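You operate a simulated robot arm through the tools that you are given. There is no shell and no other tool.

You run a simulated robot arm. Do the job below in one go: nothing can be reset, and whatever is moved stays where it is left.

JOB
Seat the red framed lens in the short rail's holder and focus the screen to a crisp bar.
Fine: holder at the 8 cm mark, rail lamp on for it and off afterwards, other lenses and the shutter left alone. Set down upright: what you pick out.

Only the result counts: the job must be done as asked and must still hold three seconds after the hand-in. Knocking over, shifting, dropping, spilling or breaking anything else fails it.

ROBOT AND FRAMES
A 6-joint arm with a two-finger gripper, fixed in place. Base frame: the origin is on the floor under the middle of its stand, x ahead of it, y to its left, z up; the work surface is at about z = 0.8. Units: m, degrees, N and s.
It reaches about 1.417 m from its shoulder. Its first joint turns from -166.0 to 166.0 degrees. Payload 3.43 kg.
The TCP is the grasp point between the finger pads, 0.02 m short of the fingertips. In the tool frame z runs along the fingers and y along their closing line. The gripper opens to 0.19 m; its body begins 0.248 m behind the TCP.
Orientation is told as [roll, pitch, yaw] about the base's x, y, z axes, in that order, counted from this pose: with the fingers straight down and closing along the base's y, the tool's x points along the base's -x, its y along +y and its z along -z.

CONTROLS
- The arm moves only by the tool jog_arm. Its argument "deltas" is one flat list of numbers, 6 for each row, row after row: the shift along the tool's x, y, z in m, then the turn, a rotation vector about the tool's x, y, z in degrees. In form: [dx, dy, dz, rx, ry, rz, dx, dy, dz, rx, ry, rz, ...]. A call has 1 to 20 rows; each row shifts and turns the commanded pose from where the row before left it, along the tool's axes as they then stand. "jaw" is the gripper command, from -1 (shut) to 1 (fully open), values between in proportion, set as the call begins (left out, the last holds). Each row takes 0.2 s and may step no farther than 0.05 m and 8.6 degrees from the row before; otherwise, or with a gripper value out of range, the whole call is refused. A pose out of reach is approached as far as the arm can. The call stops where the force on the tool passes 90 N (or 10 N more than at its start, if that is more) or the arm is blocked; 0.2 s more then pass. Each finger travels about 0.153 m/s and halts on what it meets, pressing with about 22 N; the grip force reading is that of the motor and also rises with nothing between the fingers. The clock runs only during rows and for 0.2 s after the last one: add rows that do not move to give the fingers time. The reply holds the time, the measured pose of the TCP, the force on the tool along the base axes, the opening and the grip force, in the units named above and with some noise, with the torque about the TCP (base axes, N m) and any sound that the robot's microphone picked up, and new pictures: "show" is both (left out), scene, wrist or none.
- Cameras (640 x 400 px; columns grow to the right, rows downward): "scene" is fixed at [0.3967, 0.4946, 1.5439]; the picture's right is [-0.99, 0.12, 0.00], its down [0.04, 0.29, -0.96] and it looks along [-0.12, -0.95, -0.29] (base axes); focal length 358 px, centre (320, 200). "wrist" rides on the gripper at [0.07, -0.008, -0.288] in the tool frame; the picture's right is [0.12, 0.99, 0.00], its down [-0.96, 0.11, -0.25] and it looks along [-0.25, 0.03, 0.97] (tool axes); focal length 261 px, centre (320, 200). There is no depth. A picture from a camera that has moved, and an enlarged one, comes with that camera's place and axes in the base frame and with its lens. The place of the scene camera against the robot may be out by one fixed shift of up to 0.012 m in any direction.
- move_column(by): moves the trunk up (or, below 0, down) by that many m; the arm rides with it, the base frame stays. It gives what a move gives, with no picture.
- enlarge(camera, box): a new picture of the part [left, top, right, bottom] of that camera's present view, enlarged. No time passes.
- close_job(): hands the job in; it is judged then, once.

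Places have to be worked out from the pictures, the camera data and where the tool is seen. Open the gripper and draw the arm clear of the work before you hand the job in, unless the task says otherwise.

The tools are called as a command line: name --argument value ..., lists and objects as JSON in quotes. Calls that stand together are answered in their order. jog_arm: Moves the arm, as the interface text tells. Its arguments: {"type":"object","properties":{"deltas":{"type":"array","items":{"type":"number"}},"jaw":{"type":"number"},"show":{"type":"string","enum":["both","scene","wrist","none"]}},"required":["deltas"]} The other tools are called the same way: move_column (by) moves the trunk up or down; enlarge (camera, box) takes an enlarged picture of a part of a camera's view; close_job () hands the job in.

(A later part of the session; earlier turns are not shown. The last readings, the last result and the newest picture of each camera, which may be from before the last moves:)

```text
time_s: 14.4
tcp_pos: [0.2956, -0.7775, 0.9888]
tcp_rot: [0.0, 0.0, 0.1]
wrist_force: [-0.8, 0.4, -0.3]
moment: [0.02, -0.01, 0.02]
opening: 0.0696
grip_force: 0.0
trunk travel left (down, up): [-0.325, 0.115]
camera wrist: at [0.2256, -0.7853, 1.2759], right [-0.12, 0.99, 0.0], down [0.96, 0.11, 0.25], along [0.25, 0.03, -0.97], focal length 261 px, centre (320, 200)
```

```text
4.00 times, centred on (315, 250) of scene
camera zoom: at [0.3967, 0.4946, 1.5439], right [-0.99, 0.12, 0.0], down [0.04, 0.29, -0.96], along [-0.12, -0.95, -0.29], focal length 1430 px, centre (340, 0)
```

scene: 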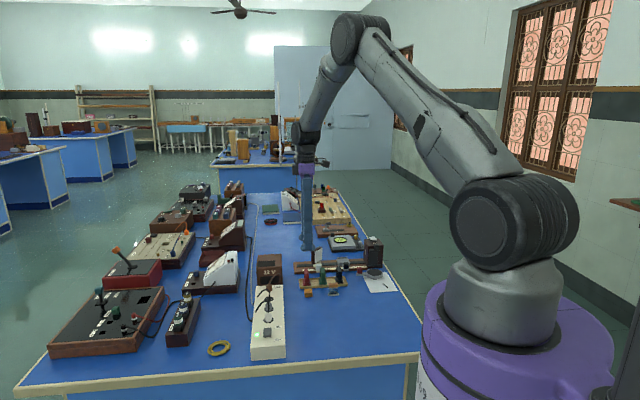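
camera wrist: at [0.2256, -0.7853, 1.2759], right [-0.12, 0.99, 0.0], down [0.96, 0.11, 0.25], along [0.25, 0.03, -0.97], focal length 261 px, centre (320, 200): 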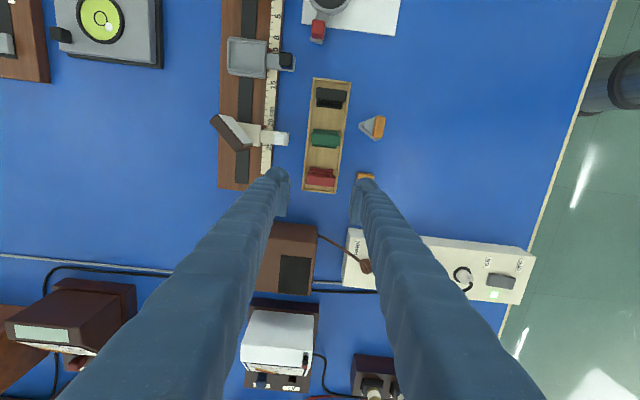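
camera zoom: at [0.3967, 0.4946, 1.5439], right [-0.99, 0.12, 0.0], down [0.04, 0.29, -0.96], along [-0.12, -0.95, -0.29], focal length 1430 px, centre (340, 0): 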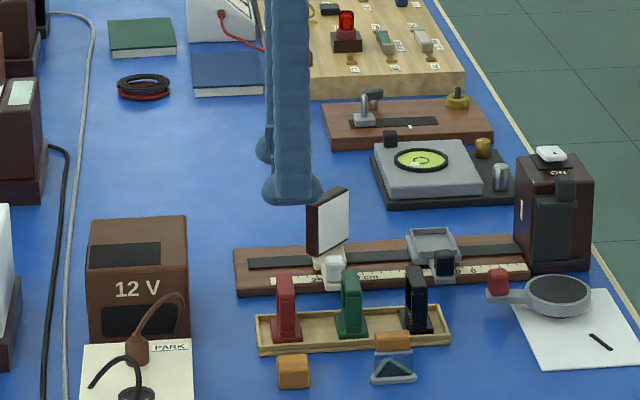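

Lens top measures at about (0.299, -0.7765); my jaws are centred on it to within ~1 mm. I lower to just above the lens top and check once more.

jog_arm --deltas '[-0.001, 0.001, 0.03, 0, 0, 0, 0, 0, 0.03, 0, 0, 0, 0, 0, 0.026, 0, 0, 0, 0, 0, 0, 0, 0, 0]' --show "both"

enlarge --camera "wrist" --box '[260, 140, 380, 240]'

enlarge --camera "scene" --box '[290, 235, 350, 300]'

```text
time_s: 15.4
tcp_pos: [0.2972, -0.7752, 0.9013]
tcp_rot: [0.0, 0.0, 0.0]
wrist_force: [-0.7, 0.0, 0.8]
moment: [0.01, 0.01, -0.01]
opening: 0.0701
grip_force: 0.0
trunk travel left (down, up): [-0.325, 0.115]
camera wrist: at [0.2269, -0.7838, 1.1886], right [-0.12, 0.99, 0.0], down [0.96, 0.11, 0.25], along [0.25, 0.03, -0.97], focal length 261 px, centre (320, 200)
```

scene: 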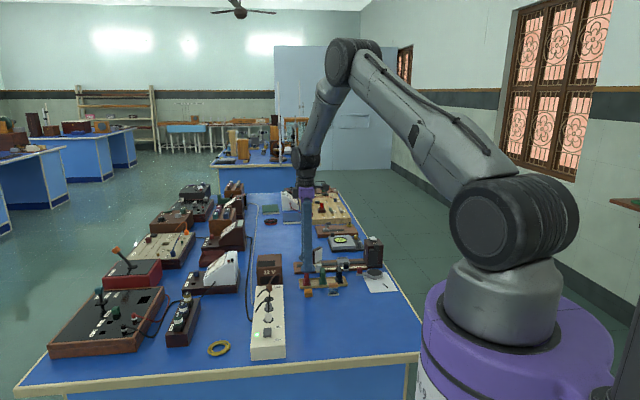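
wrist: 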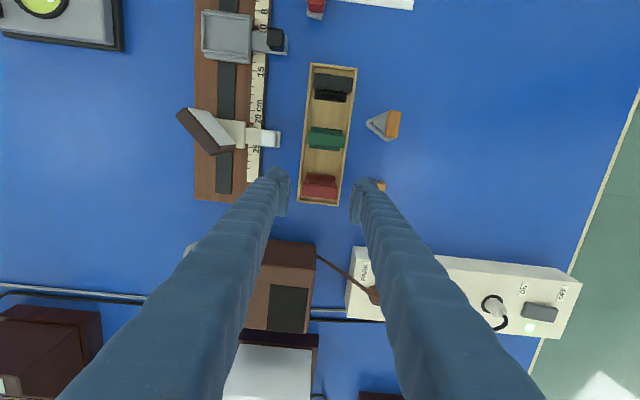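

```text
4.00 times, centred on (320, 190) of wrist
camera zoom: at [0.2269, -0.7838, 1.1886], right [-0.12, 0.99, 0.0], down [0.96, 0.11, 0.25], along [0.25, 0.03, -0.97], focal length 1043 px, centre (320, 240)
```

zoom: 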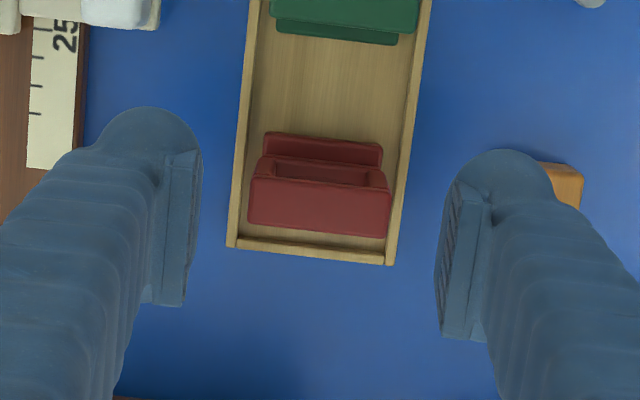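

```text
6.15 times, centred on (320, 268) of scene
camera zoom: at [0.3967, 0.4946, 1.5439], right [-0.99, 0.12, 0.0], down [0.04, 0.29, -0.96], along [-0.12, -0.95, -0.29], focal length 2200 px, centre (320, -215)
```

zoom: 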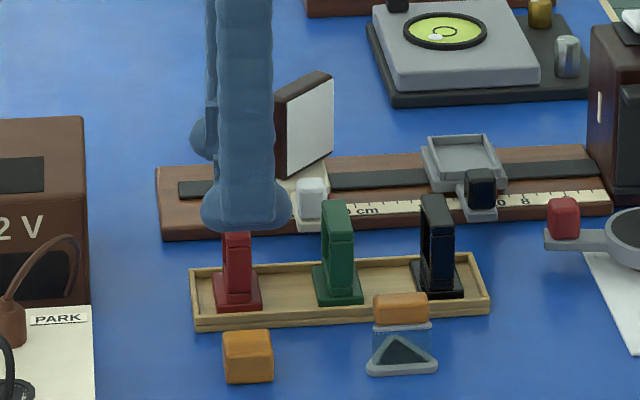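

Lens is centred between the pads in both views. I lower 4.4 cm so the pads overlap the top 3 cm of the frame, then close.

jog_arm --deltas '[0, 0, 0.02, 0, 0, 0, 0, 0, 0.014, 0, 0, 0, 0, 0, 0.01, 0, 0, 0, 0, 0, 0, 0, 0, 0]' --show "both"

enlarge --camera "wrist" --box '[260, 140, 380, 240]'

enlarge --camera "scene" --box '[290, 235, 350, 300]'

```text
time_s: 16.4
tcp_pos: [0.2985, -0.7777, 0.8583]
tcp_rot: [0.0, 0.0, 0.1]
wrist_force: [0.6, 0.0, 0.3]
moment: [0.02, -0.01, -0.01]
opening: 0.07
grip_force: 0.1
trunk travel left (down, up): [-0.325, 0.115]
camera wrist: at [0.2275, -0.7856, 1.1451], right [-0.12, 0.99, 0.0], down [0.96, 0.11, 0.25], along [0.25, 0.03, -0.97], focal length 261 px, centre (320, 200)
```

scene: 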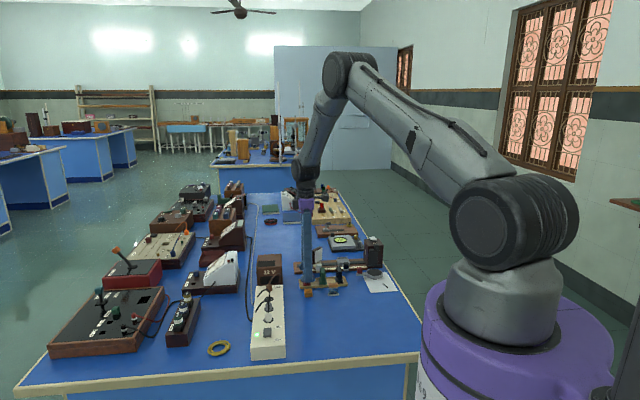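
wrist: 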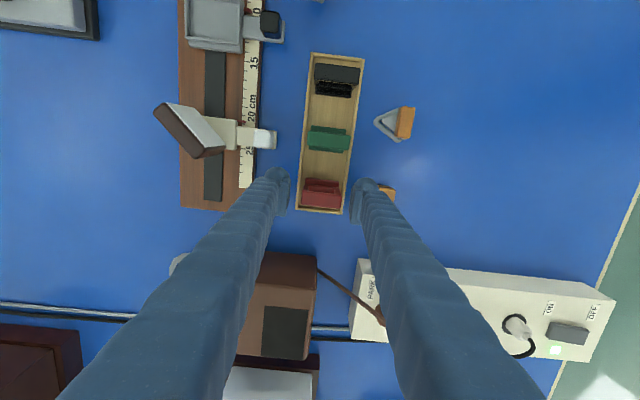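

```text
4.00 times, centred on (320, 190) of wrist
camera zoom: at [0.2275, -0.7856, 1.1451], right [-0.12, 0.99, 0.0], down [0.96, 0.11, 0.25], along [0.25, 0.03, -0.97], focal length 1043 px, centre (320, 240)
```

zoom: 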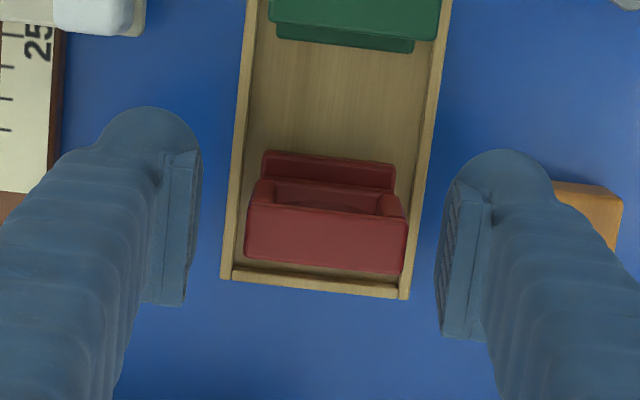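

```text
6.15 times, centred on (320, 268) of scene
camera zoom: at [0.3967, 0.4946, 1.5439], right [-0.99, 0.12, 0.0], down [0.04, 0.29, -0.96], along [-0.12, -0.95, -0.29], focal length 2200 px, centre (320, -215)
```

zoom: 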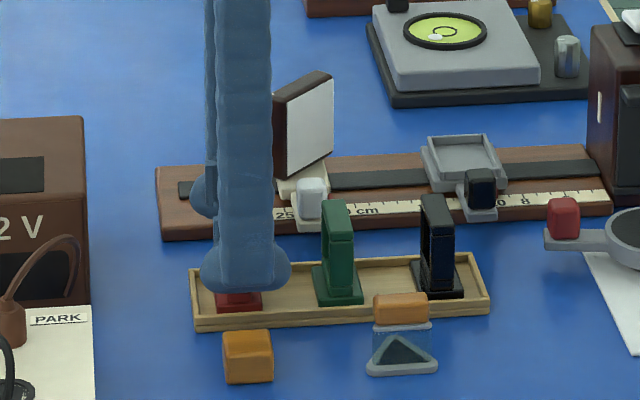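

Nearly perfect; I shift 1.5 mm toward +y and close on the frame.

jog_arm --deltas '[0, 0.0015, 0, 0, 0, 0]' --show "none"

jog_arm --deltas '[0, 0, 0, 0, 0, 0, 0, 0, 0, 0, 0, 0, 0, 0, 0, 0, 0, 0]' --jaw -1 --show "wrist"

enlarge --camera "wrist" --box '[260, 140, 380, 240]'

```text
time_s: 16.8
tcp_pos: [0.2989, -0.7757, 0.8587]
tcp_rot: [0.0, 0.1, 0.0]
wrist_force: [-0.6, 0.0, 1.2]
moment: [-0.02, -0.02, -0.04]
opening: 0.0697
grip_force: 0.1
trunk travel left (down, up): [-0.325, 0.115]
```

```text
time_s: 17.6
tcp_pos: [0.2989, -0.7755, 0.8585]
tcp_rot: [0.1, 0.1, -0.1]
wrist_force: [0.7, 0.9, 0.2]
moment: [-0.03, -0.03, 0.02]
opening: 0.0448
grip_force: 21.8
trunk travel left (down, up): [-0.325, 0.115]
camera wrist: at [0.2281, -0.784, 1.1453], right [-0.12, 0.99, 0.0], down [0.96, 0.11, 0.25], along [0.25, 0.03, -0.97], focal length 261 px, centre (320, 200)
```

wrist: 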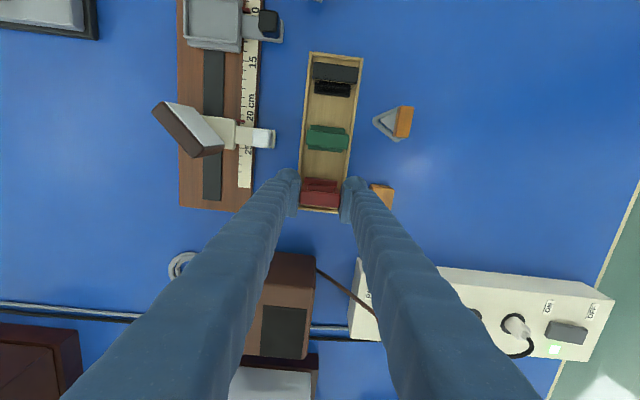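

```text
4.00 times, centred on (320, 190) of wrist
camera zoom: at [0.2281, -0.784, 1.1453], right [-0.12, 0.99, 0.0], down [0.96, 0.11, 0.25], along [0.25, 0.03, -0.97], focal length 1043 px, centre (320, 240)
```

zoom: 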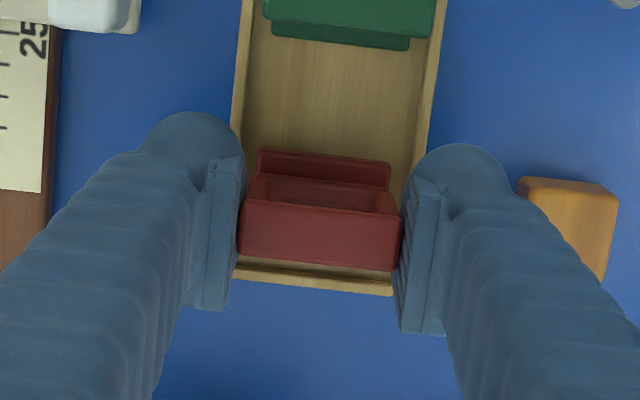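

The red frame is gripped (4.5 cm). I lift it straight up 14 cm out of the tray.

jog_arm --deltas '[0, 0, -0.01, 0, 0, 0, 0, 0, -0.02, 0, 0, 0, 0, 0, -0.03, 0, 0, 0, 0, 0, -0.04, 0, 0, 0, 0, 0, -0.04, 0, 0, 0, 0, 0, 0, 0, 0, 0]' --show "both"

enlarge --camera "scene" --box '[280, 200, 350, 300]'

enlarge --camera "wrist" --box '[260, 140, 380, 240]'

```text
time_s: 19.0
tcp_pos: [0.2985, -0.7742, 0.997]
tcp_rot: [-0.1, -0.1, 0.0]
wrist_force: [1.1, 0.5, -1.1]
moment: [0.01, -0.02, -0.02]
opening: 0.0448
grip_force: 22.1
trunk travel left (down, up): [-0.325, 0.115]
camera wrist: at [0.229, -0.7825, 1.2849], right [-0.12, 0.99, 0.0], down [0.96, 0.11, 0.25], along [0.24, 0.03, -0.97], focal length 261 px, centre (320, 200)
```

scene: 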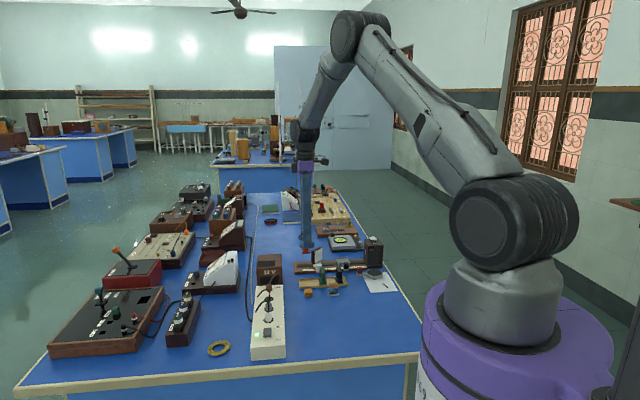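
wrist: 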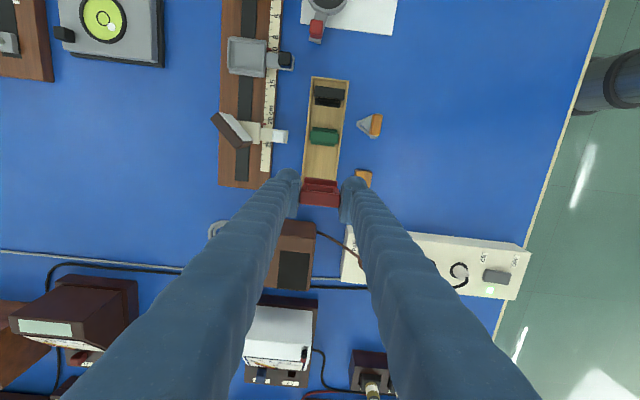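

```text
4.00 times, centred on (315, 250) of scene
camera zoom: at [0.3967, 0.4946, 1.5439], right [-0.99, 0.12, 0.0], down [0.04, 0.29, -0.96], along [-0.12, -0.95, -0.29], focal length 1430 px, centre (340, 0)
```

zoom: 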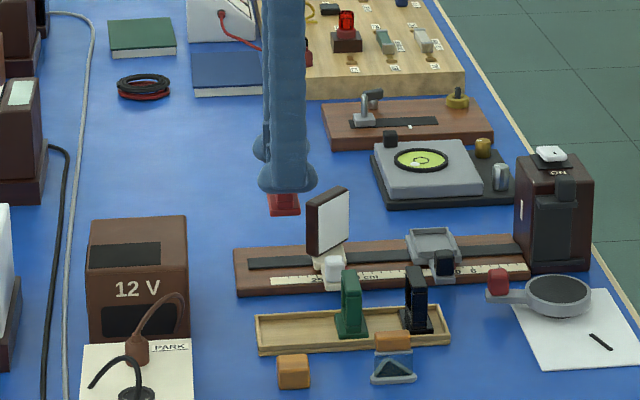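

```text
4.00 times, centred on (320, 190) of wrist
camera zoom: at [0.229, -0.7825, 1.2849], right [-0.12, 0.99, 0.0], down [0.96, 0.11, 0.25], along [0.24, 0.03, -0.97], focal length 1043 px, centre (320, 240)
```

zoom: 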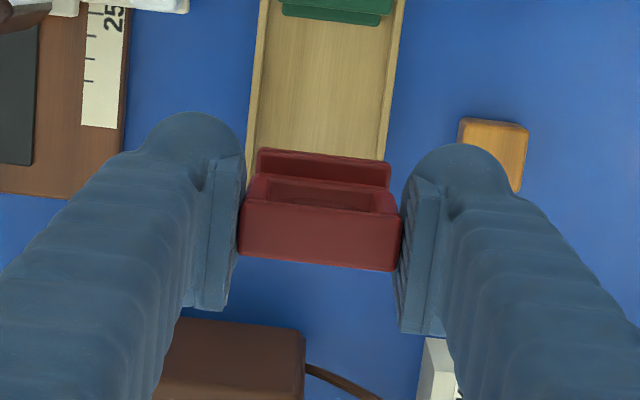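

The lens is up and upright, tray neighbours undisturbed. I carry it toward -x first and then -y to hover above the holder at (0.125, -0.912).

jog_arm --deltas '[0.035, 0, 0, 0, 0, 0, 0.035, 0, 0, 0, 0, 0, 0.035, 0, 0, 0, 0, 0, 0.035, 0, 0, 0, 0, 0, 0.034, 0, 0, 0, 0, 0, 0, -0.034, 0, 0, 0, 0, 0, -0.034, 0, 0, 0, 0, 0, -0.034, 0, 0, 0, 0, 0, -0.0348, 0, 0, 0, 0, 0, 0, 0, 0, 0, 0]' --show "both"

enlarge --camera "wrist" --box '[260, 130, 380, 230]'

enlarge --camera "scene" --box '[310, 200, 390, 300]'

```text
time_s: 21.2
tcp_pos: [0.1248, -0.9121, 0.9979]
tcp_rot: [0.0, -0.1, 0.0]
wrist_force: [-0.7, -0.4, -1.2]
moment: [0.02, -0.05, 0.0]
opening: 0.0447
grip_force: 21.9
trunk travel left (down, up): [-0.325, 0.115]
camera wrist: at [0.0541, -0.9218, 1.286], right [-0.12, 0.99, 0.0], down [0.96, 0.11, 0.25], along [0.25, 0.03, -0.97], focal length 261 px, centre (320, 200)
```

scene: 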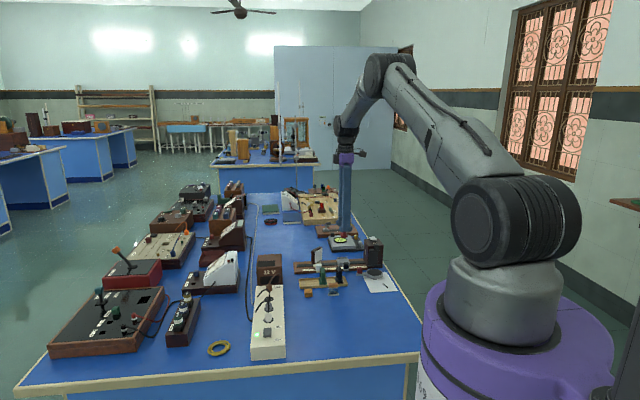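
wrist: 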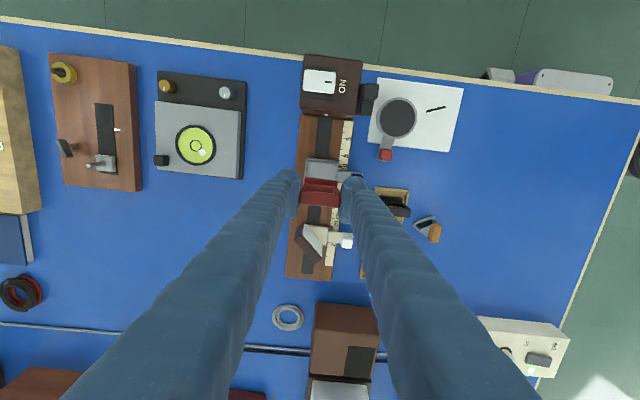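

```text
4.00 times, centred on (320, 180) of wrist
camera zoom: at [0.0541, -0.9218, 1.286], right [-0.12, 0.99, 0.0], down [0.96, 0.11, 0.25], along [0.25, 0.03, -0.97], focal length 1043 px, centre (320, 280)
```

zoom: 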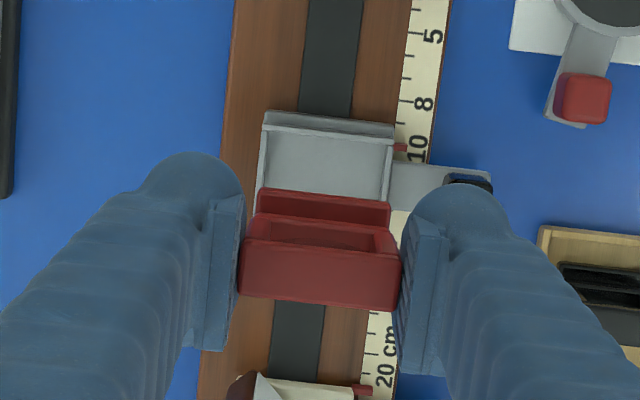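

```text
4.00 times, centred on (350, 250) of scene
camera zoom: at [0.3967, 0.4946, 1.5439], right [-0.99, 0.12, 0.0], down [0.04, 0.29, -0.96], along [-0.12, -0.95, -0.29], focal length 1430 px, centre (200, 0)
```

zoom: 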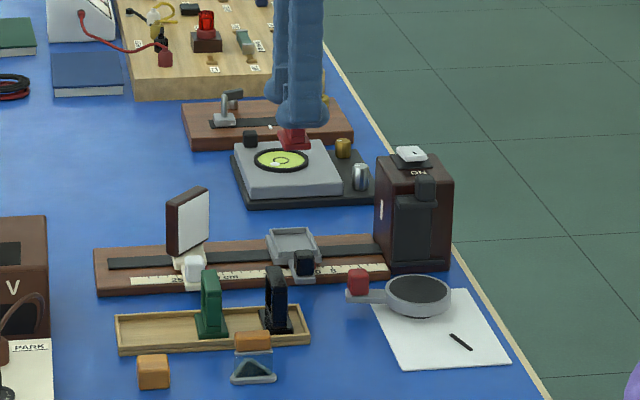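

Estimated lens centre (0.1255, -0.912) versus holder pocket centre about (0.1265, -0.911). I shift 1 mm each and lower until the base is just above the holder walls.

jog_arm --deltas '[-0.001, 0.001, 0.03, 0, 0, 0, 0, 0, 0.03, 0, 0, 0, 0, 0, 0.023, 0, 0, 0, 0, 0, 0.01, 0, 0, 0, 0, 0, 0, 0, 0, 0]' --show "both"

enlarge --camera "wrist" --box '[260, 130, 380, 230]'

enlarge --camera "scene" --box '[325, 240, 373, 280]'

```text
time_s: 22.4
tcp_pos: [0.1255, -0.9109, 0.9054]
tcp_rot: [0.1, 0.0, 0.0]
wrist_force: [-0.6, -1.3, -0.6]
moment: [-0.01, 0.01, -0.03]
opening: 0.0447
grip_force: 22.0
trunk travel left (down, up): [-0.325, 0.115]
camera wrist: at [0.0552, -0.9204, 1.1921], right [-0.12, 0.99, 0.0], down [0.96, 0.11, 0.25], along [0.25, 0.03, -0.97], focal length 261 px, centre (320, 200)
```

scene: 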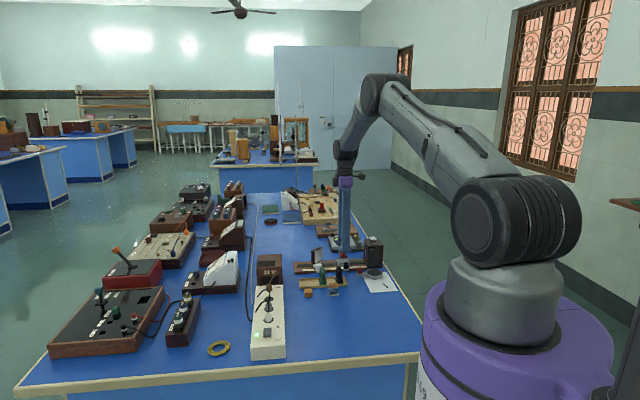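
wrist: 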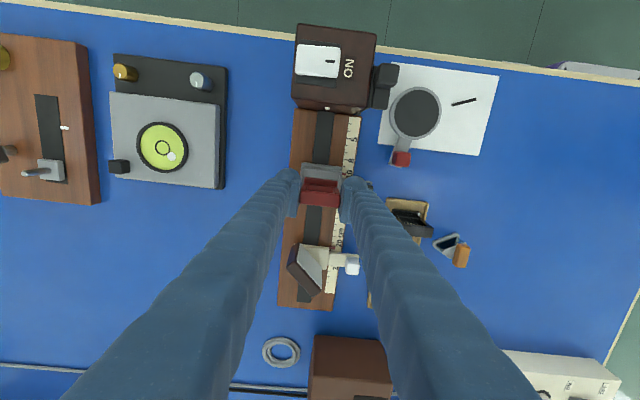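

```text
4.00 times, centred on (320, 180) of wrist
camera zoom: at [0.0552, -0.9204, 1.1921], right [-0.12, 0.99, 0.0], down [0.96, 0.11, 0.25], along [0.25, 0.03, -0.97], focal length 1043 px, centre (320, 280)
```

zoom: 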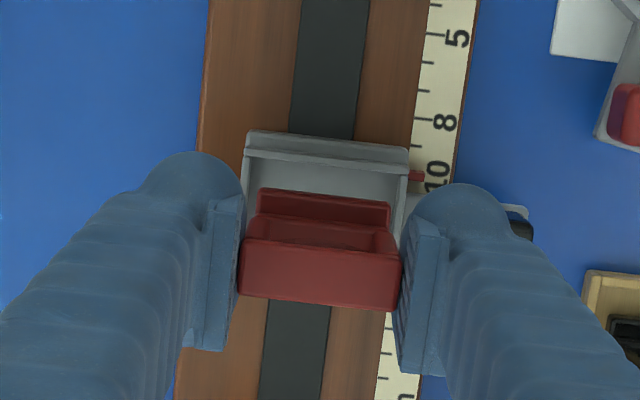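

```text
10.00 times, centred on (349, 260) of scene
camera zoom: at [0.3967, 0.4946, 1.5439], right [-0.99, 0.12, 0.0], down [0.04, 0.29, -0.96], along [-0.12, -0.95, -0.29], focal length 3575 px, centre (30, -400)
```

zoom: 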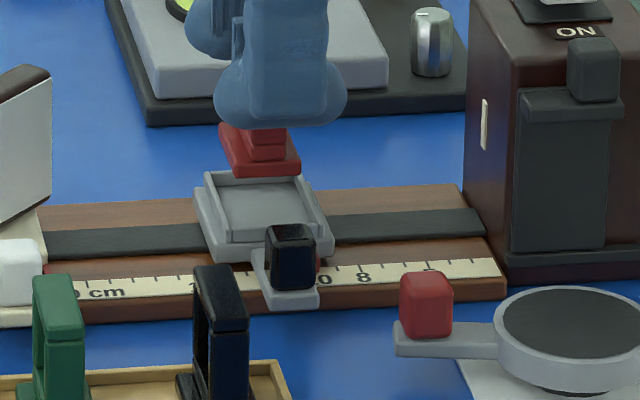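

Base hovers about 2 cm above the pocket. I zoom in to verify the alignment along both axes.

enlarge --camera "scene" --box '[343, 250, 361, 268]'

enlarge --camera "wrist" --box '[295, 155, 350, 190]'

```text
16.00 times, centred on (352, 259) of scene
camera zoom: at [0.3967, 0.4946, 1.5439], right [-0.99, 0.12, 0.0], down [0.04, 0.29, -0.96], along [-0.12, -0.95, -0.29], focal length 5720 px, centre (-192, -744)
```

zoom: 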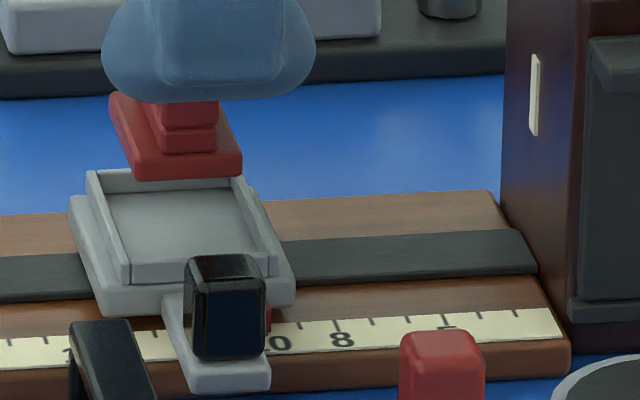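

```text
11.43 times, centred on (322, 172) of wrist
camera zoom: at [0.0552, -0.9204, 1.1921], right [-0.12, 0.99, 0.0], down [0.96, 0.11, 0.25], along [0.25, 0.03, -0.97], focal length 2979 px, centre (291, 514)
```

zoom: 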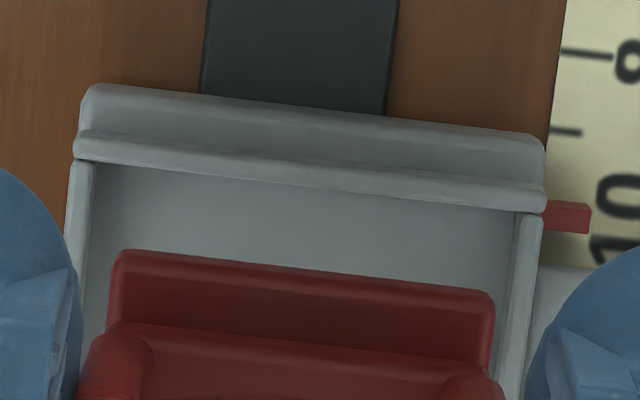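

Lens is centred in y but about 2 mm too far toward +x within the pocket. I shift 2 mm to -x and lower 16 mm, then check.

jog_arm --deltas '[0.002, 0, 0, 0, 0, 0, 0, 0, 0.008, 0, 0, 0, 0, 0, 0.008, 0, 0, 0, 0, 0, 0, 0, 0, 0]' --show "wrist"

enlarge --camera "scene" --box '[343, 250, 361, 268]'

enlarge --camera "wrist" --box '[295, 155, 350, 190]'

```text
time_s: 23.4
tcp_pos: [0.1233, -0.9133, 0.8897]
tcp_rot: [0.1, 0.0, 0.1]
wrist_force: [-0.3, 0.3, -0.5]
moment: [0.02, -0.01, 0.01]
opening: 0.0446
grip_force: 22.0
trunk travel left (down, up): [-0.325, 0.115]
camera wrist: at [0.0532, -0.9209, 1.1765], right [-0.12, 0.99, 0.0], down [0.96, 0.11, 0.25], along [0.25, 0.03, -0.97], focal length 261 px, centre (320, 200)
```

wrist: 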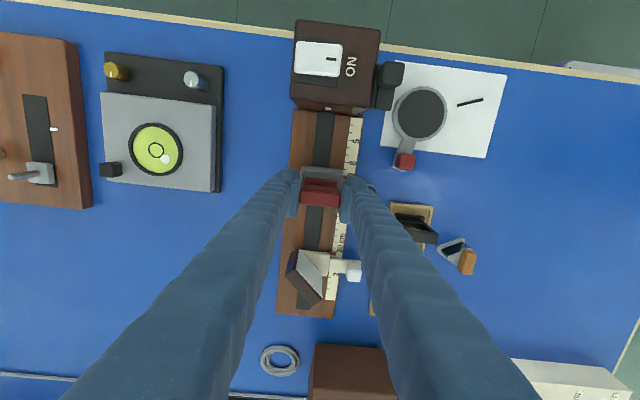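

```text
16.00 times, centred on (352, 259) of scene
camera zoom: at [0.3967, 0.4946, 1.5439], right [-0.99, 0.12, 0.0], down [0.04, 0.29, -0.96], along [-0.12, -0.95, -0.29], focal length 5720 px, centre (-192, -744)
```

zoom: 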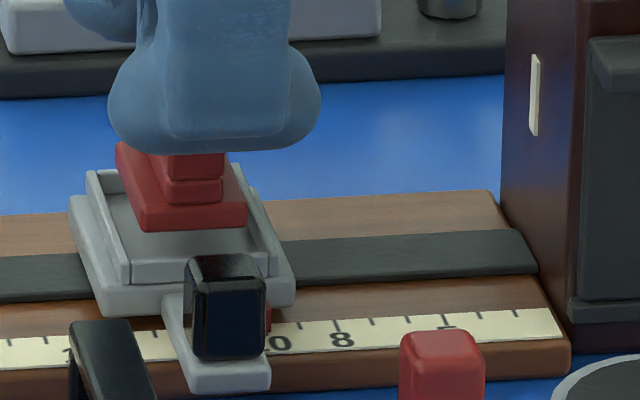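

```text
11.43 times, centred on (322, 172) of wrist
camera zoom: at [0.0532, -0.9209, 1.1765], right [-0.12, 0.99, 0.0], down [0.96, 0.11, 0.25], along [0.25, 0.03, -0.97], focal length 2979 px, centre (291, 514)
```

zoom: 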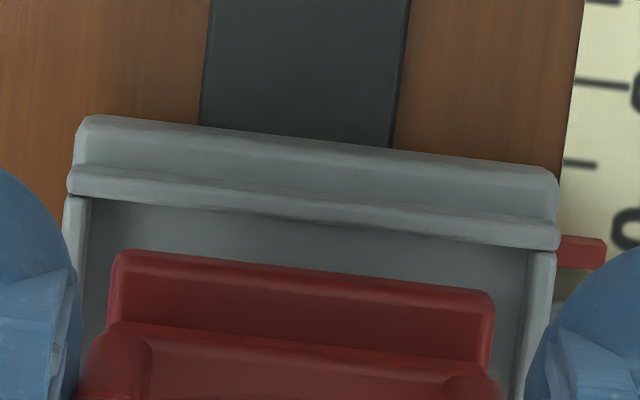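

Aligned now; roughly 8–10 mm remain. I lower in small steps watching the force.

jog_arm --deltas '[0, 0, 0.003, 0, 0, 0, 0, 0, 0.002, 0, 0, 0]' --show "none"

jog_arm --deltas '[0, 0, 0.0015, 0, 0, 0]' --show "none"

```text
time_s: 24.0
tcp_pos: [0.1235, -0.9121, 0.8834]
tcp_rot: [0.0, 0.1, 0.0]
wrist_force: [-0.3, 0.1, 0.6]
moment: [-0.01, -0.02, -0.02]
opening: 0.0445
grip_force: 22.2
trunk travel left (down, up): [-0.325, 0.115]
```

```text
time_s: 24.4
tcp_pos: [0.1243, -0.9116, 0.8825]
tcp_rot: [0.0, -0.1, 0.0]
wrist_force: [0.7, 0.4, -1.0]
moment: [-0.01, 0.02, -0.01]
opening: 0.045
grip_force: 21.9
trunk travel left (down, up): [-0.325, 0.115]
```

No contact yet at z 0.8825; I check the picture for the remaining gap.

enlarge --camera "scene" --box '[343, 250, 361, 268]'

jog_arm --deltas '[0, 0, 0.0015, 0, 0, 0]' --show "none"

```text
16.00 times, centred on (352, 259) of scene
camera zoom: at [0.3967, 0.4946, 1.5439], right [-0.99, 0.12, 0.0], down [0.04, 0.29, -0.96], along [-0.12, -0.95, -0.29], focal length 5720 px, centre (-192, -744)
```

zoom: 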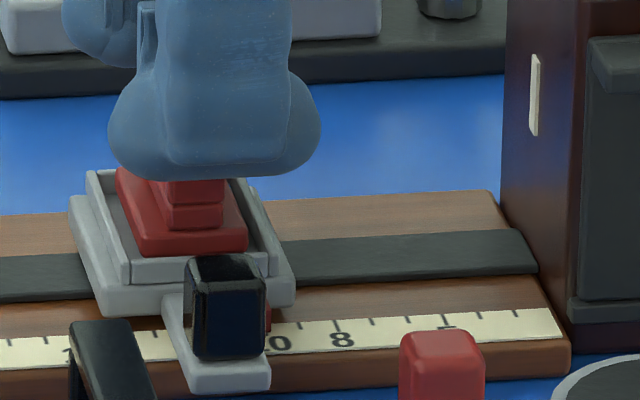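

```text
time_s: 24.8
tcp_pos: [0.1245, -0.9123, 0.8816]
tcp_rot: [0.0, 0.0, 0.0]
wrist_force: [-0.7, -0.6, -0.6]
moment: [-0.03, 0.0, -0.02]
opening: 0.0449
grip_force: 22.2
trunk travel left (down, up): [-0.325, 0.115]
```

Still free; continuing in 1 mm steps.

jog_arm --deltas '[0, 0, 0.001, 0, 0, 0]' --show "none"

jog_arm --deltas '[0, 0, 0.001, 0, 0, 0]' --show "none"

```text
time_s: 25.2
tcp_pos: [0.1223, -0.9122, 0.8804]
tcp_rot: [0.0, -0.1, 0.0]
wrist_force: [-0.4, -0.5, -1.0]
moment: [0.0, 0.03, 0.0]
opening: 0.0448
grip_force: 22.1
trunk travel left (down, up): [-0.325, 0.115]
```

```text
time_s: 25.6
tcp_pos: [0.1245, -0.9119, 0.8791]
tcp_rot: [0.1, -0.1, -0.1]
wrist_force: [-0.9, -0.1, -1.1]
moment: [0.01, -0.01, -0.04]
opening: 0.0451
grip_force: 21.8
trunk travel left (down, up): [-0.325, 0.115]
```

enlarge --camera "scene" --box '[346, 255, 360, 268]'

enlarge --camera "wrist" --box '[295, 155, 350, 190]'

```text
16.00 times, centred on (353, 262) of scene
camera zoom: at [0.3967, 0.4946, 1.5439], right [-0.99, 0.12, 0.0], down [0.04, 0.29, -0.96], along [-0.12, -0.95, -0.29], focal length 5720 px, centre (-208, -784)
```

zoom: 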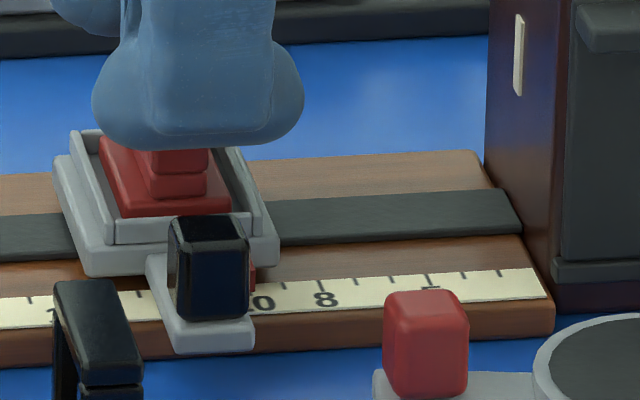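

```text
11.43 times, centred on (322, 172) of wrist
camera zoom: at [0.0531, -0.9208, 1.1663], right [-0.12, 0.99, 0.0], down [0.96, 0.11, 0.25], along [0.25, 0.03, -0.97], focal length 2979 px, centre (291, 514)
```

zoom: 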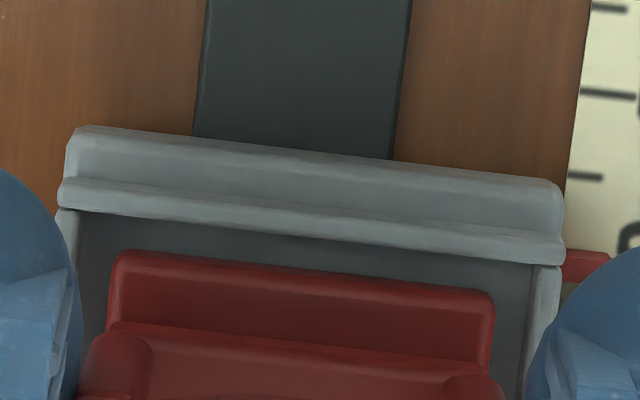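

The base is now within the pocket walls. I continue 1 mm at a time until the force reading shows contact.

jog_arm --deltas '[0, 0, 0.001, 0, 0, 0]' --show "none"

jog_arm --deltas '[0, 0, 0.001, 0, 0, 0]' --show "none"

jog_arm --deltas '[0, 0, 0.001, 0, 0, 0]' --show "none"

```text
time_s: 26.0
tcp_pos: [0.1227, -0.9119, 0.8788]
tcp_rot: [-0.1, 0.1, 0.0]
wrist_force: [0.2, 0.8, 0.9]
moment: [0.02, -0.01, 0.01]
opening: 0.0448
grip_force: 22.1
trunk travel left (down, up): [-0.325, 0.115]
```

```text
time_s: 26.4
tcp_pos: [0.1236, -0.9116, 0.8782]
tcp_rot: [0.0, 0.0, 0.0]
wrist_force: [0.6, 3.6, 8.6]
moment: [0.16, -0.03, 0.0]
opening: 0.0449
grip_force: 22.0
trunk travel left (down, up): [-0.325, 0.115]
```

```text
time_s: 26.8
tcp_pos: [0.1235, -0.9112, 0.8775]
tcp_rot: [-0.1, 0.0, 0.1]
wrist_force: [0.1, 3.1, 14.4]
moment: [0.08, 0.03, -0.02]
opening: 0.0449
grip_force: 21.9
trunk travel left (down, up): [-0.325, 0.115]
```

Contact: 14 N upward with the base inside the pocket. I look before releasing.

enlarge --camera "scene" --box '[346, 255, 360, 268]'

enlarge --camera "wrist" --box '[280, 150, 360, 210]'

```text
16.00 times, centred on (353, 262) of scene
camera zoom: at [0.3967, 0.4946, 1.5439], right [-0.99, 0.12, 0.0], down [0.04, 0.29, -0.96], along [-0.12, -0.95, -0.29], focal length 5720 px, centre (-208, -784)
```

zoom: 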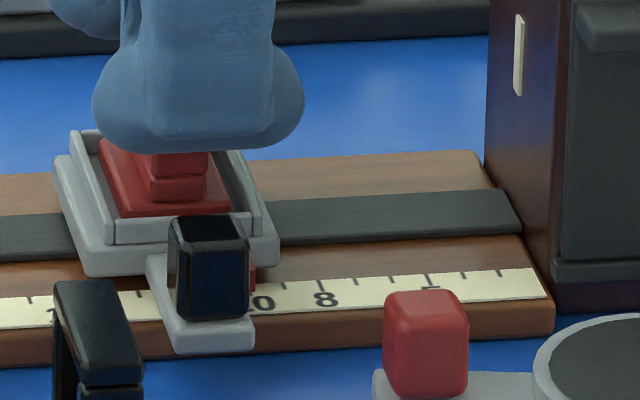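

```text
6.67 times, centred on (320, 180) of wrist
camera zoom: at [0.053, -0.9203, 1.1652], right [-0.12, 0.99, 0.0], down [0.96, 0.12, 0.25], along [0.25, 0.03, -0.97], focal length 1738 px, centre (320, 333)
```

zoom: 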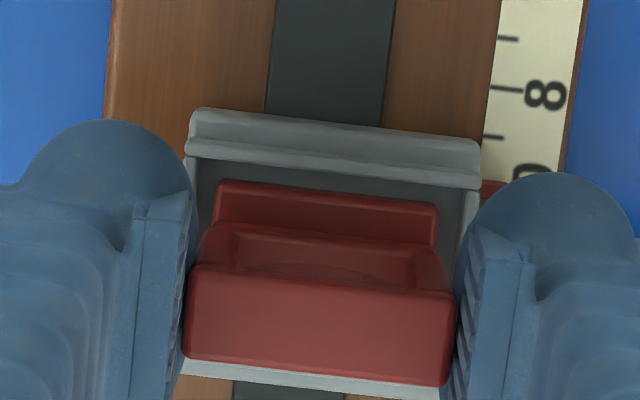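

The base sits inside the pocket but about 2 mm toward +x. I raise 2 mm, centre by 1.5 mm, and lower back to light contact.

jog_arm --deltas '[0, 0, -0.0025, 0, 0, 0, 0.0015, 0, 0, 0, 0, 0, 0, 0, 0.002, 0, 0, 0]' --show "none"

enlarge --camera "scene" --box '[346, 255, 360, 268]'

enlarge --camera "wrist" --box '[280, 150, 360, 210]'

```text
time_s: 27.6
tcp_pos: [0.1226, -0.9111, 0.8775]
tcp_rot: [0.0, 0.0, 0.0]
wrist_force: [0.5, 4.3, 13.4]
moment: [0.1, -0.08, -0.03]
opening: 0.0446
grip_force: 22.0
trunk travel left (down, up): [-0.325, 0.115]
```

```text
16.00 times, centred on (353, 262) of scene
camera zoom: at [0.3967, 0.4946, 1.5439], right [-0.99, 0.12, 0.0], down [0.04, 0.29, -0.96], along [-0.12, -0.95, -0.29], focal length 5720 px, centre (-208, -784)
```

zoom: 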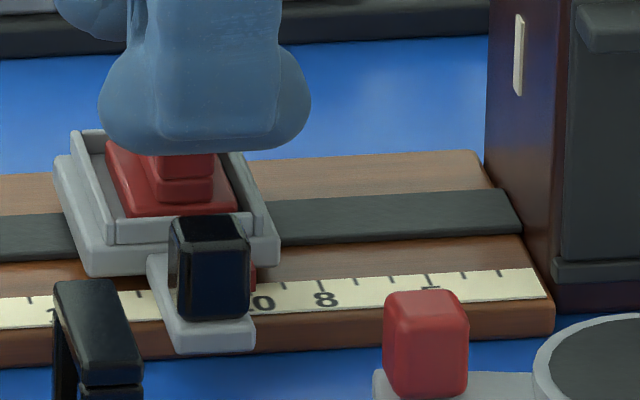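

```text
6.67 times, centred on (320, 180) of wrist
camera zoom: at [0.0515, -0.9196, 1.1652], right [-0.12, 0.99, 0.0], down [0.96, 0.11, 0.25], along [0.25, 0.03, -0.97], focal length 1738 px, centre (320, 333)
```

zoom: 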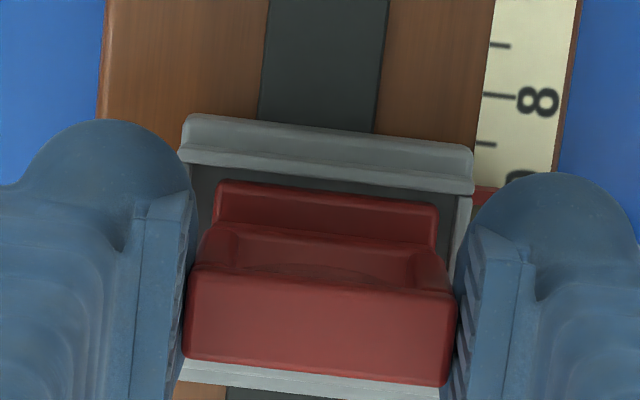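

Well centred now and in light contact. I open the jaws to 6.5 cm and rise straight up.

jog_arm --deltas '[0, 0, 0, 0, 0, 0, 0, 0, 0, 0, 0, 0, 0, 0, 0, 0, 0, 0]' --jaw -0.316 --show "none"

jog_arm --deltas '[0, 0, -0.01, 0, 0, 0, 0, 0, -0.02, 0, 0, 0, 0, 0, -0.04, 0, 0, 0, 0, 0, -0.045, 0, 0, 0, 0, 0, 0, 0, 0, 0]' --show "both"

enlarge --camera "scene" --box '[338, 245, 368, 270]'

enlarge --camera "wrist" --box '[270, 40, 400, 210]'

```text
time_s: 28.4
tcp_pos: [0.1212, -0.9123, 0.8759]
tcp_rot: [0.1, 0.0, 0.0]
wrist_force: [0.3, 0.0, -1.0]
moment: [0.01, 0.0, 0.02]
opening: 0.0652
grip_force: 0.0
trunk travel left (down, up): [-0.325, 0.115]
```

```text
time_s: 29.6
tcp_pos: [0.1221, -0.9108, 0.9906]
tcp_rot: [-0.1, -0.1, 0.0]
wrist_force: [0.2, 0.1, -0.5]
moment: [-0.06, -0.01, 0.01]
opening: 0.0652
grip_force: 0.0
trunk travel left (down, up): [-0.325, 0.115]
camera wrist: at [0.0518, -0.9198, 1.2782], right [-0.12, 0.99, 0.0], down [0.96, 0.11, 0.25], along [0.25, 0.03, -0.97], focal length 261 px, centre (320, 200)
```

scene: 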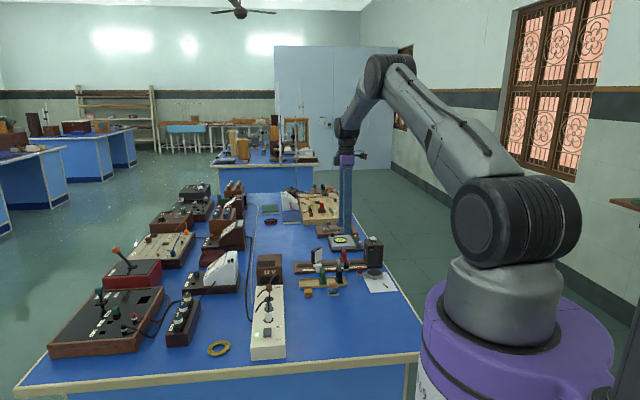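
wrist: 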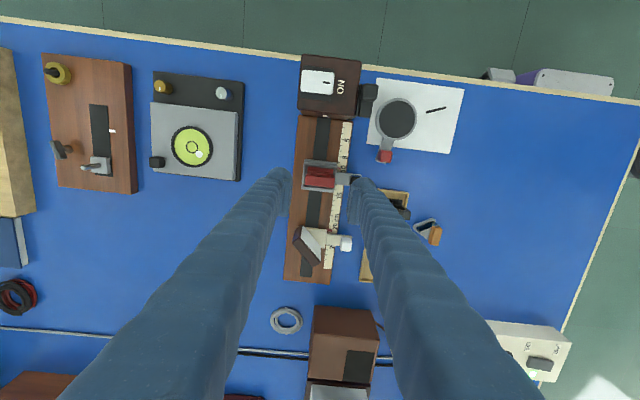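

```text
16.00 times, centred on (353, 258) of scene
camera zoom: at [0.3967, 0.4946, 1.5439], right [-0.99, 0.12, 0.0], down [0.04, 0.29, -0.96], along [-0.12, -0.95, -0.29], focal length 5720 px, centre (-208, -720)
```

zoom: 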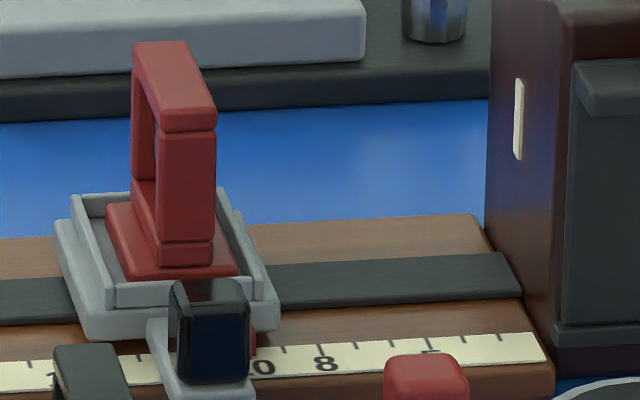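

```text
2.35 times, centred on (335, 125) of wrist
camera zoom: at [0.0518, -0.9198, 1.2782], right [-0.12, 0.99, 0.0], down [0.96, 0.11, 0.25], along [0.25, 0.03, -0.97], focal length 613 px, centre (285, 376)
```

zoom: 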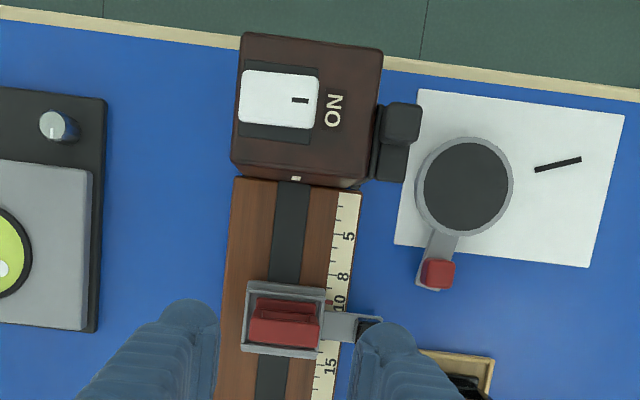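

The red lens stands upright and centred in the holder. Next the lamp: the rocker centre works out to about (-0.008, -0.930, 0.922), with the shutter knob at y≈-0.86, so I go above the housing with the jaws at 10 cm to press only the ON end with the +y finger.

jog_arm --deltas '[0, 0, -0.04, 0, 0, 0, 0.0326, -0.0143, 0, 0, 0, 0, 0.0326, -0.0143, 0, 0, 0, 0, 0.0326, -0.0143, 0, 0, 0, 0, 0.0326, -0.0141, 0, 0, 0, 0, 0, 0, 0, 0, 0, 0]' --jaw 0.053 --show "both"

enlarge --camera "wrist" --box '[260, 130, 420, 230]'

enlarge --camera "scene" --box '[340, 200, 400, 280]'

```text
time_s: 31.0
tcp_pos: [-0.0088, -0.9694, 1.0319]
tcp_rot: [0.0, 0.0, 0.0]
wrist_force: [1.0, 0.2, 0.1]
moment: [0.0, 0.05, 0.01]
opening: 0.0999
grip_force: 0.0
trunk travel left (down, up): [-0.325, 0.115]
camera wrist: at [-0.0784, -0.9778, 1.3197], right [-0.12, 0.99, 0.0], down [0.96, 0.12, 0.25], along [0.25, 0.03, -0.97], focal length 261 px, centre (320, 200)
```

scene: 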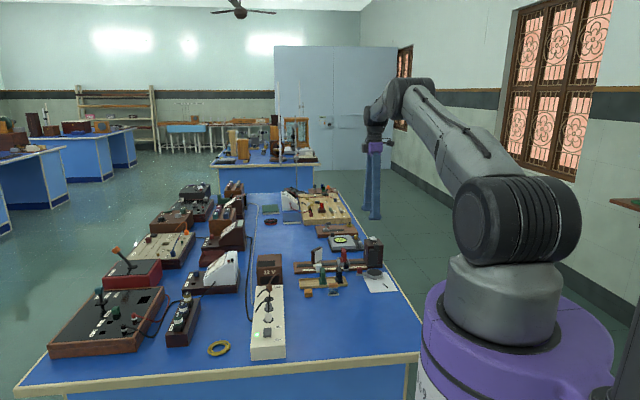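
wrist: 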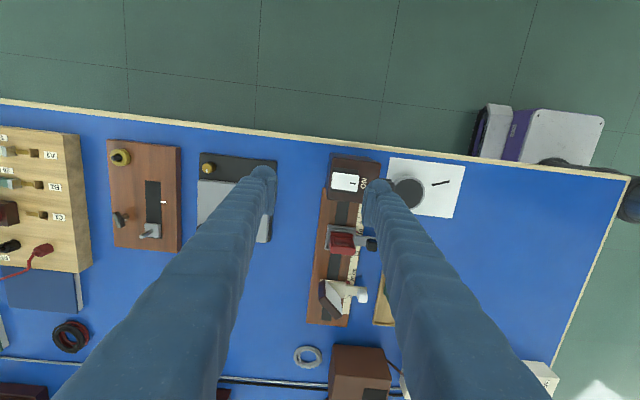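

```text
4.00 times, centred on (340, 180) of wrist
camera zoom: at [-0.0784, -0.9778, 1.3197], right [-0.12, 0.99, 0.0], down [0.96, 0.12, 0.25], along [0.25, 0.03, -0.97], focal length 1043 px, centre (240, 280)
```

zoom: 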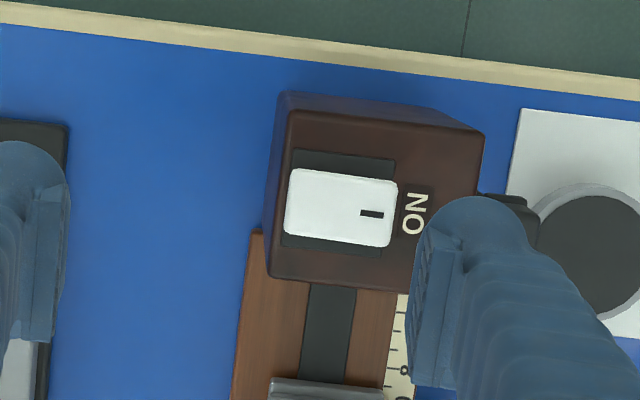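

```text
5.00 times, centred on (370, 240) of scene
camera zoom: at [0.3967, 0.4946, 1.5439], right [-0.99, 0.12, 0.0], down [0.04, 0.29, -0.96], along [-0.12, -0.95, -0.29], focal length 1788 px, centre (70, 0)
```

zoom: 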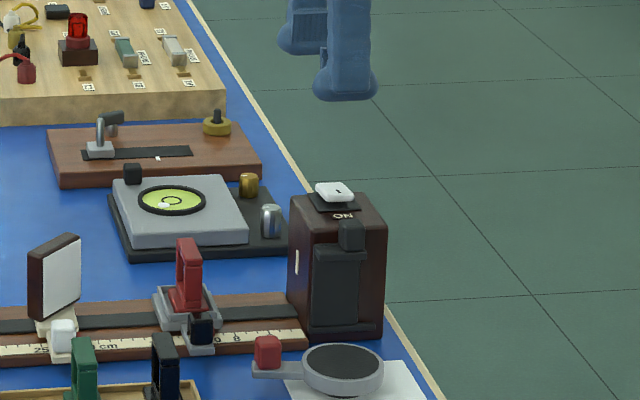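

The rocker spans y -0.949 to -0.909 with the ON end at +y; the +y finger's pad is at y≈-0.918, so its foot covers only the last 9 mm of the ON end and stays short of the shutter knob. I lower to just above it.

jog_arm --deltas '[0, 0, 0.03, 0, 0, 0, 0, 0, 0.03, 0, 0, 0, 0, 0, 0.0065, 0, 0, 0, 0, 0, 0, 0, 0, 0]' --show "none"

enlarge --camera "wrist" --box '[300, 130, 420, 230]'

enlarge --camera "scene" --box '[356, 215, 391, 245]'

```text
time_s: 32.0
tcp_pos: [-0.0074, -0.9696, 0.9653]
tcp_rot: [0.0, 0.2, 0.0]
wrist_force: [0.5, 0.2, -0.6]
moment: [0.04, -0.02, -0.02]
opening: 0.0999
grip_force: 0.0
trunk travel left (down, up): [-0.325, 0.115]
```

```text
4.00 times, centred on (360, 180) of wrist
camera zoom: at [-0.0791, -0.9777, 1.2523], right [-0.12, 0.99, 0.0], down [0.96, 0.11, 0.25], along [0.25, 0.03, -0.97], focal length 1043 px, centre (160, 280)
```

zoom: 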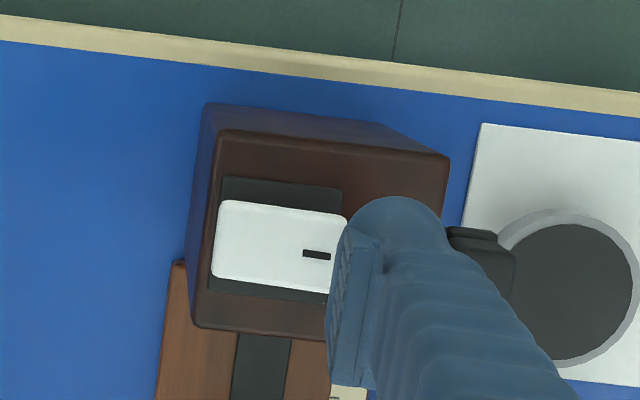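

```text
13.33 times, centred on (374, 230) of scene
camera zoom: at [0.3967, 0.4946, 1.5439], right [-0.99, 0.12, 0.0], down [0.04, 0.29, -0.96], along [-0.12, -0.95, -0.29], focal length 4767 px, centre (-393, -200)
```

zoom: 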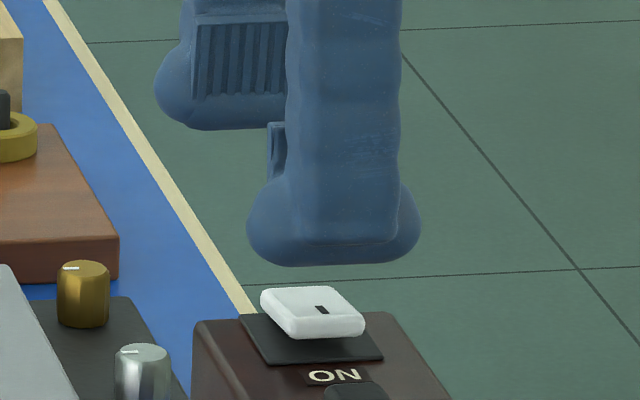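

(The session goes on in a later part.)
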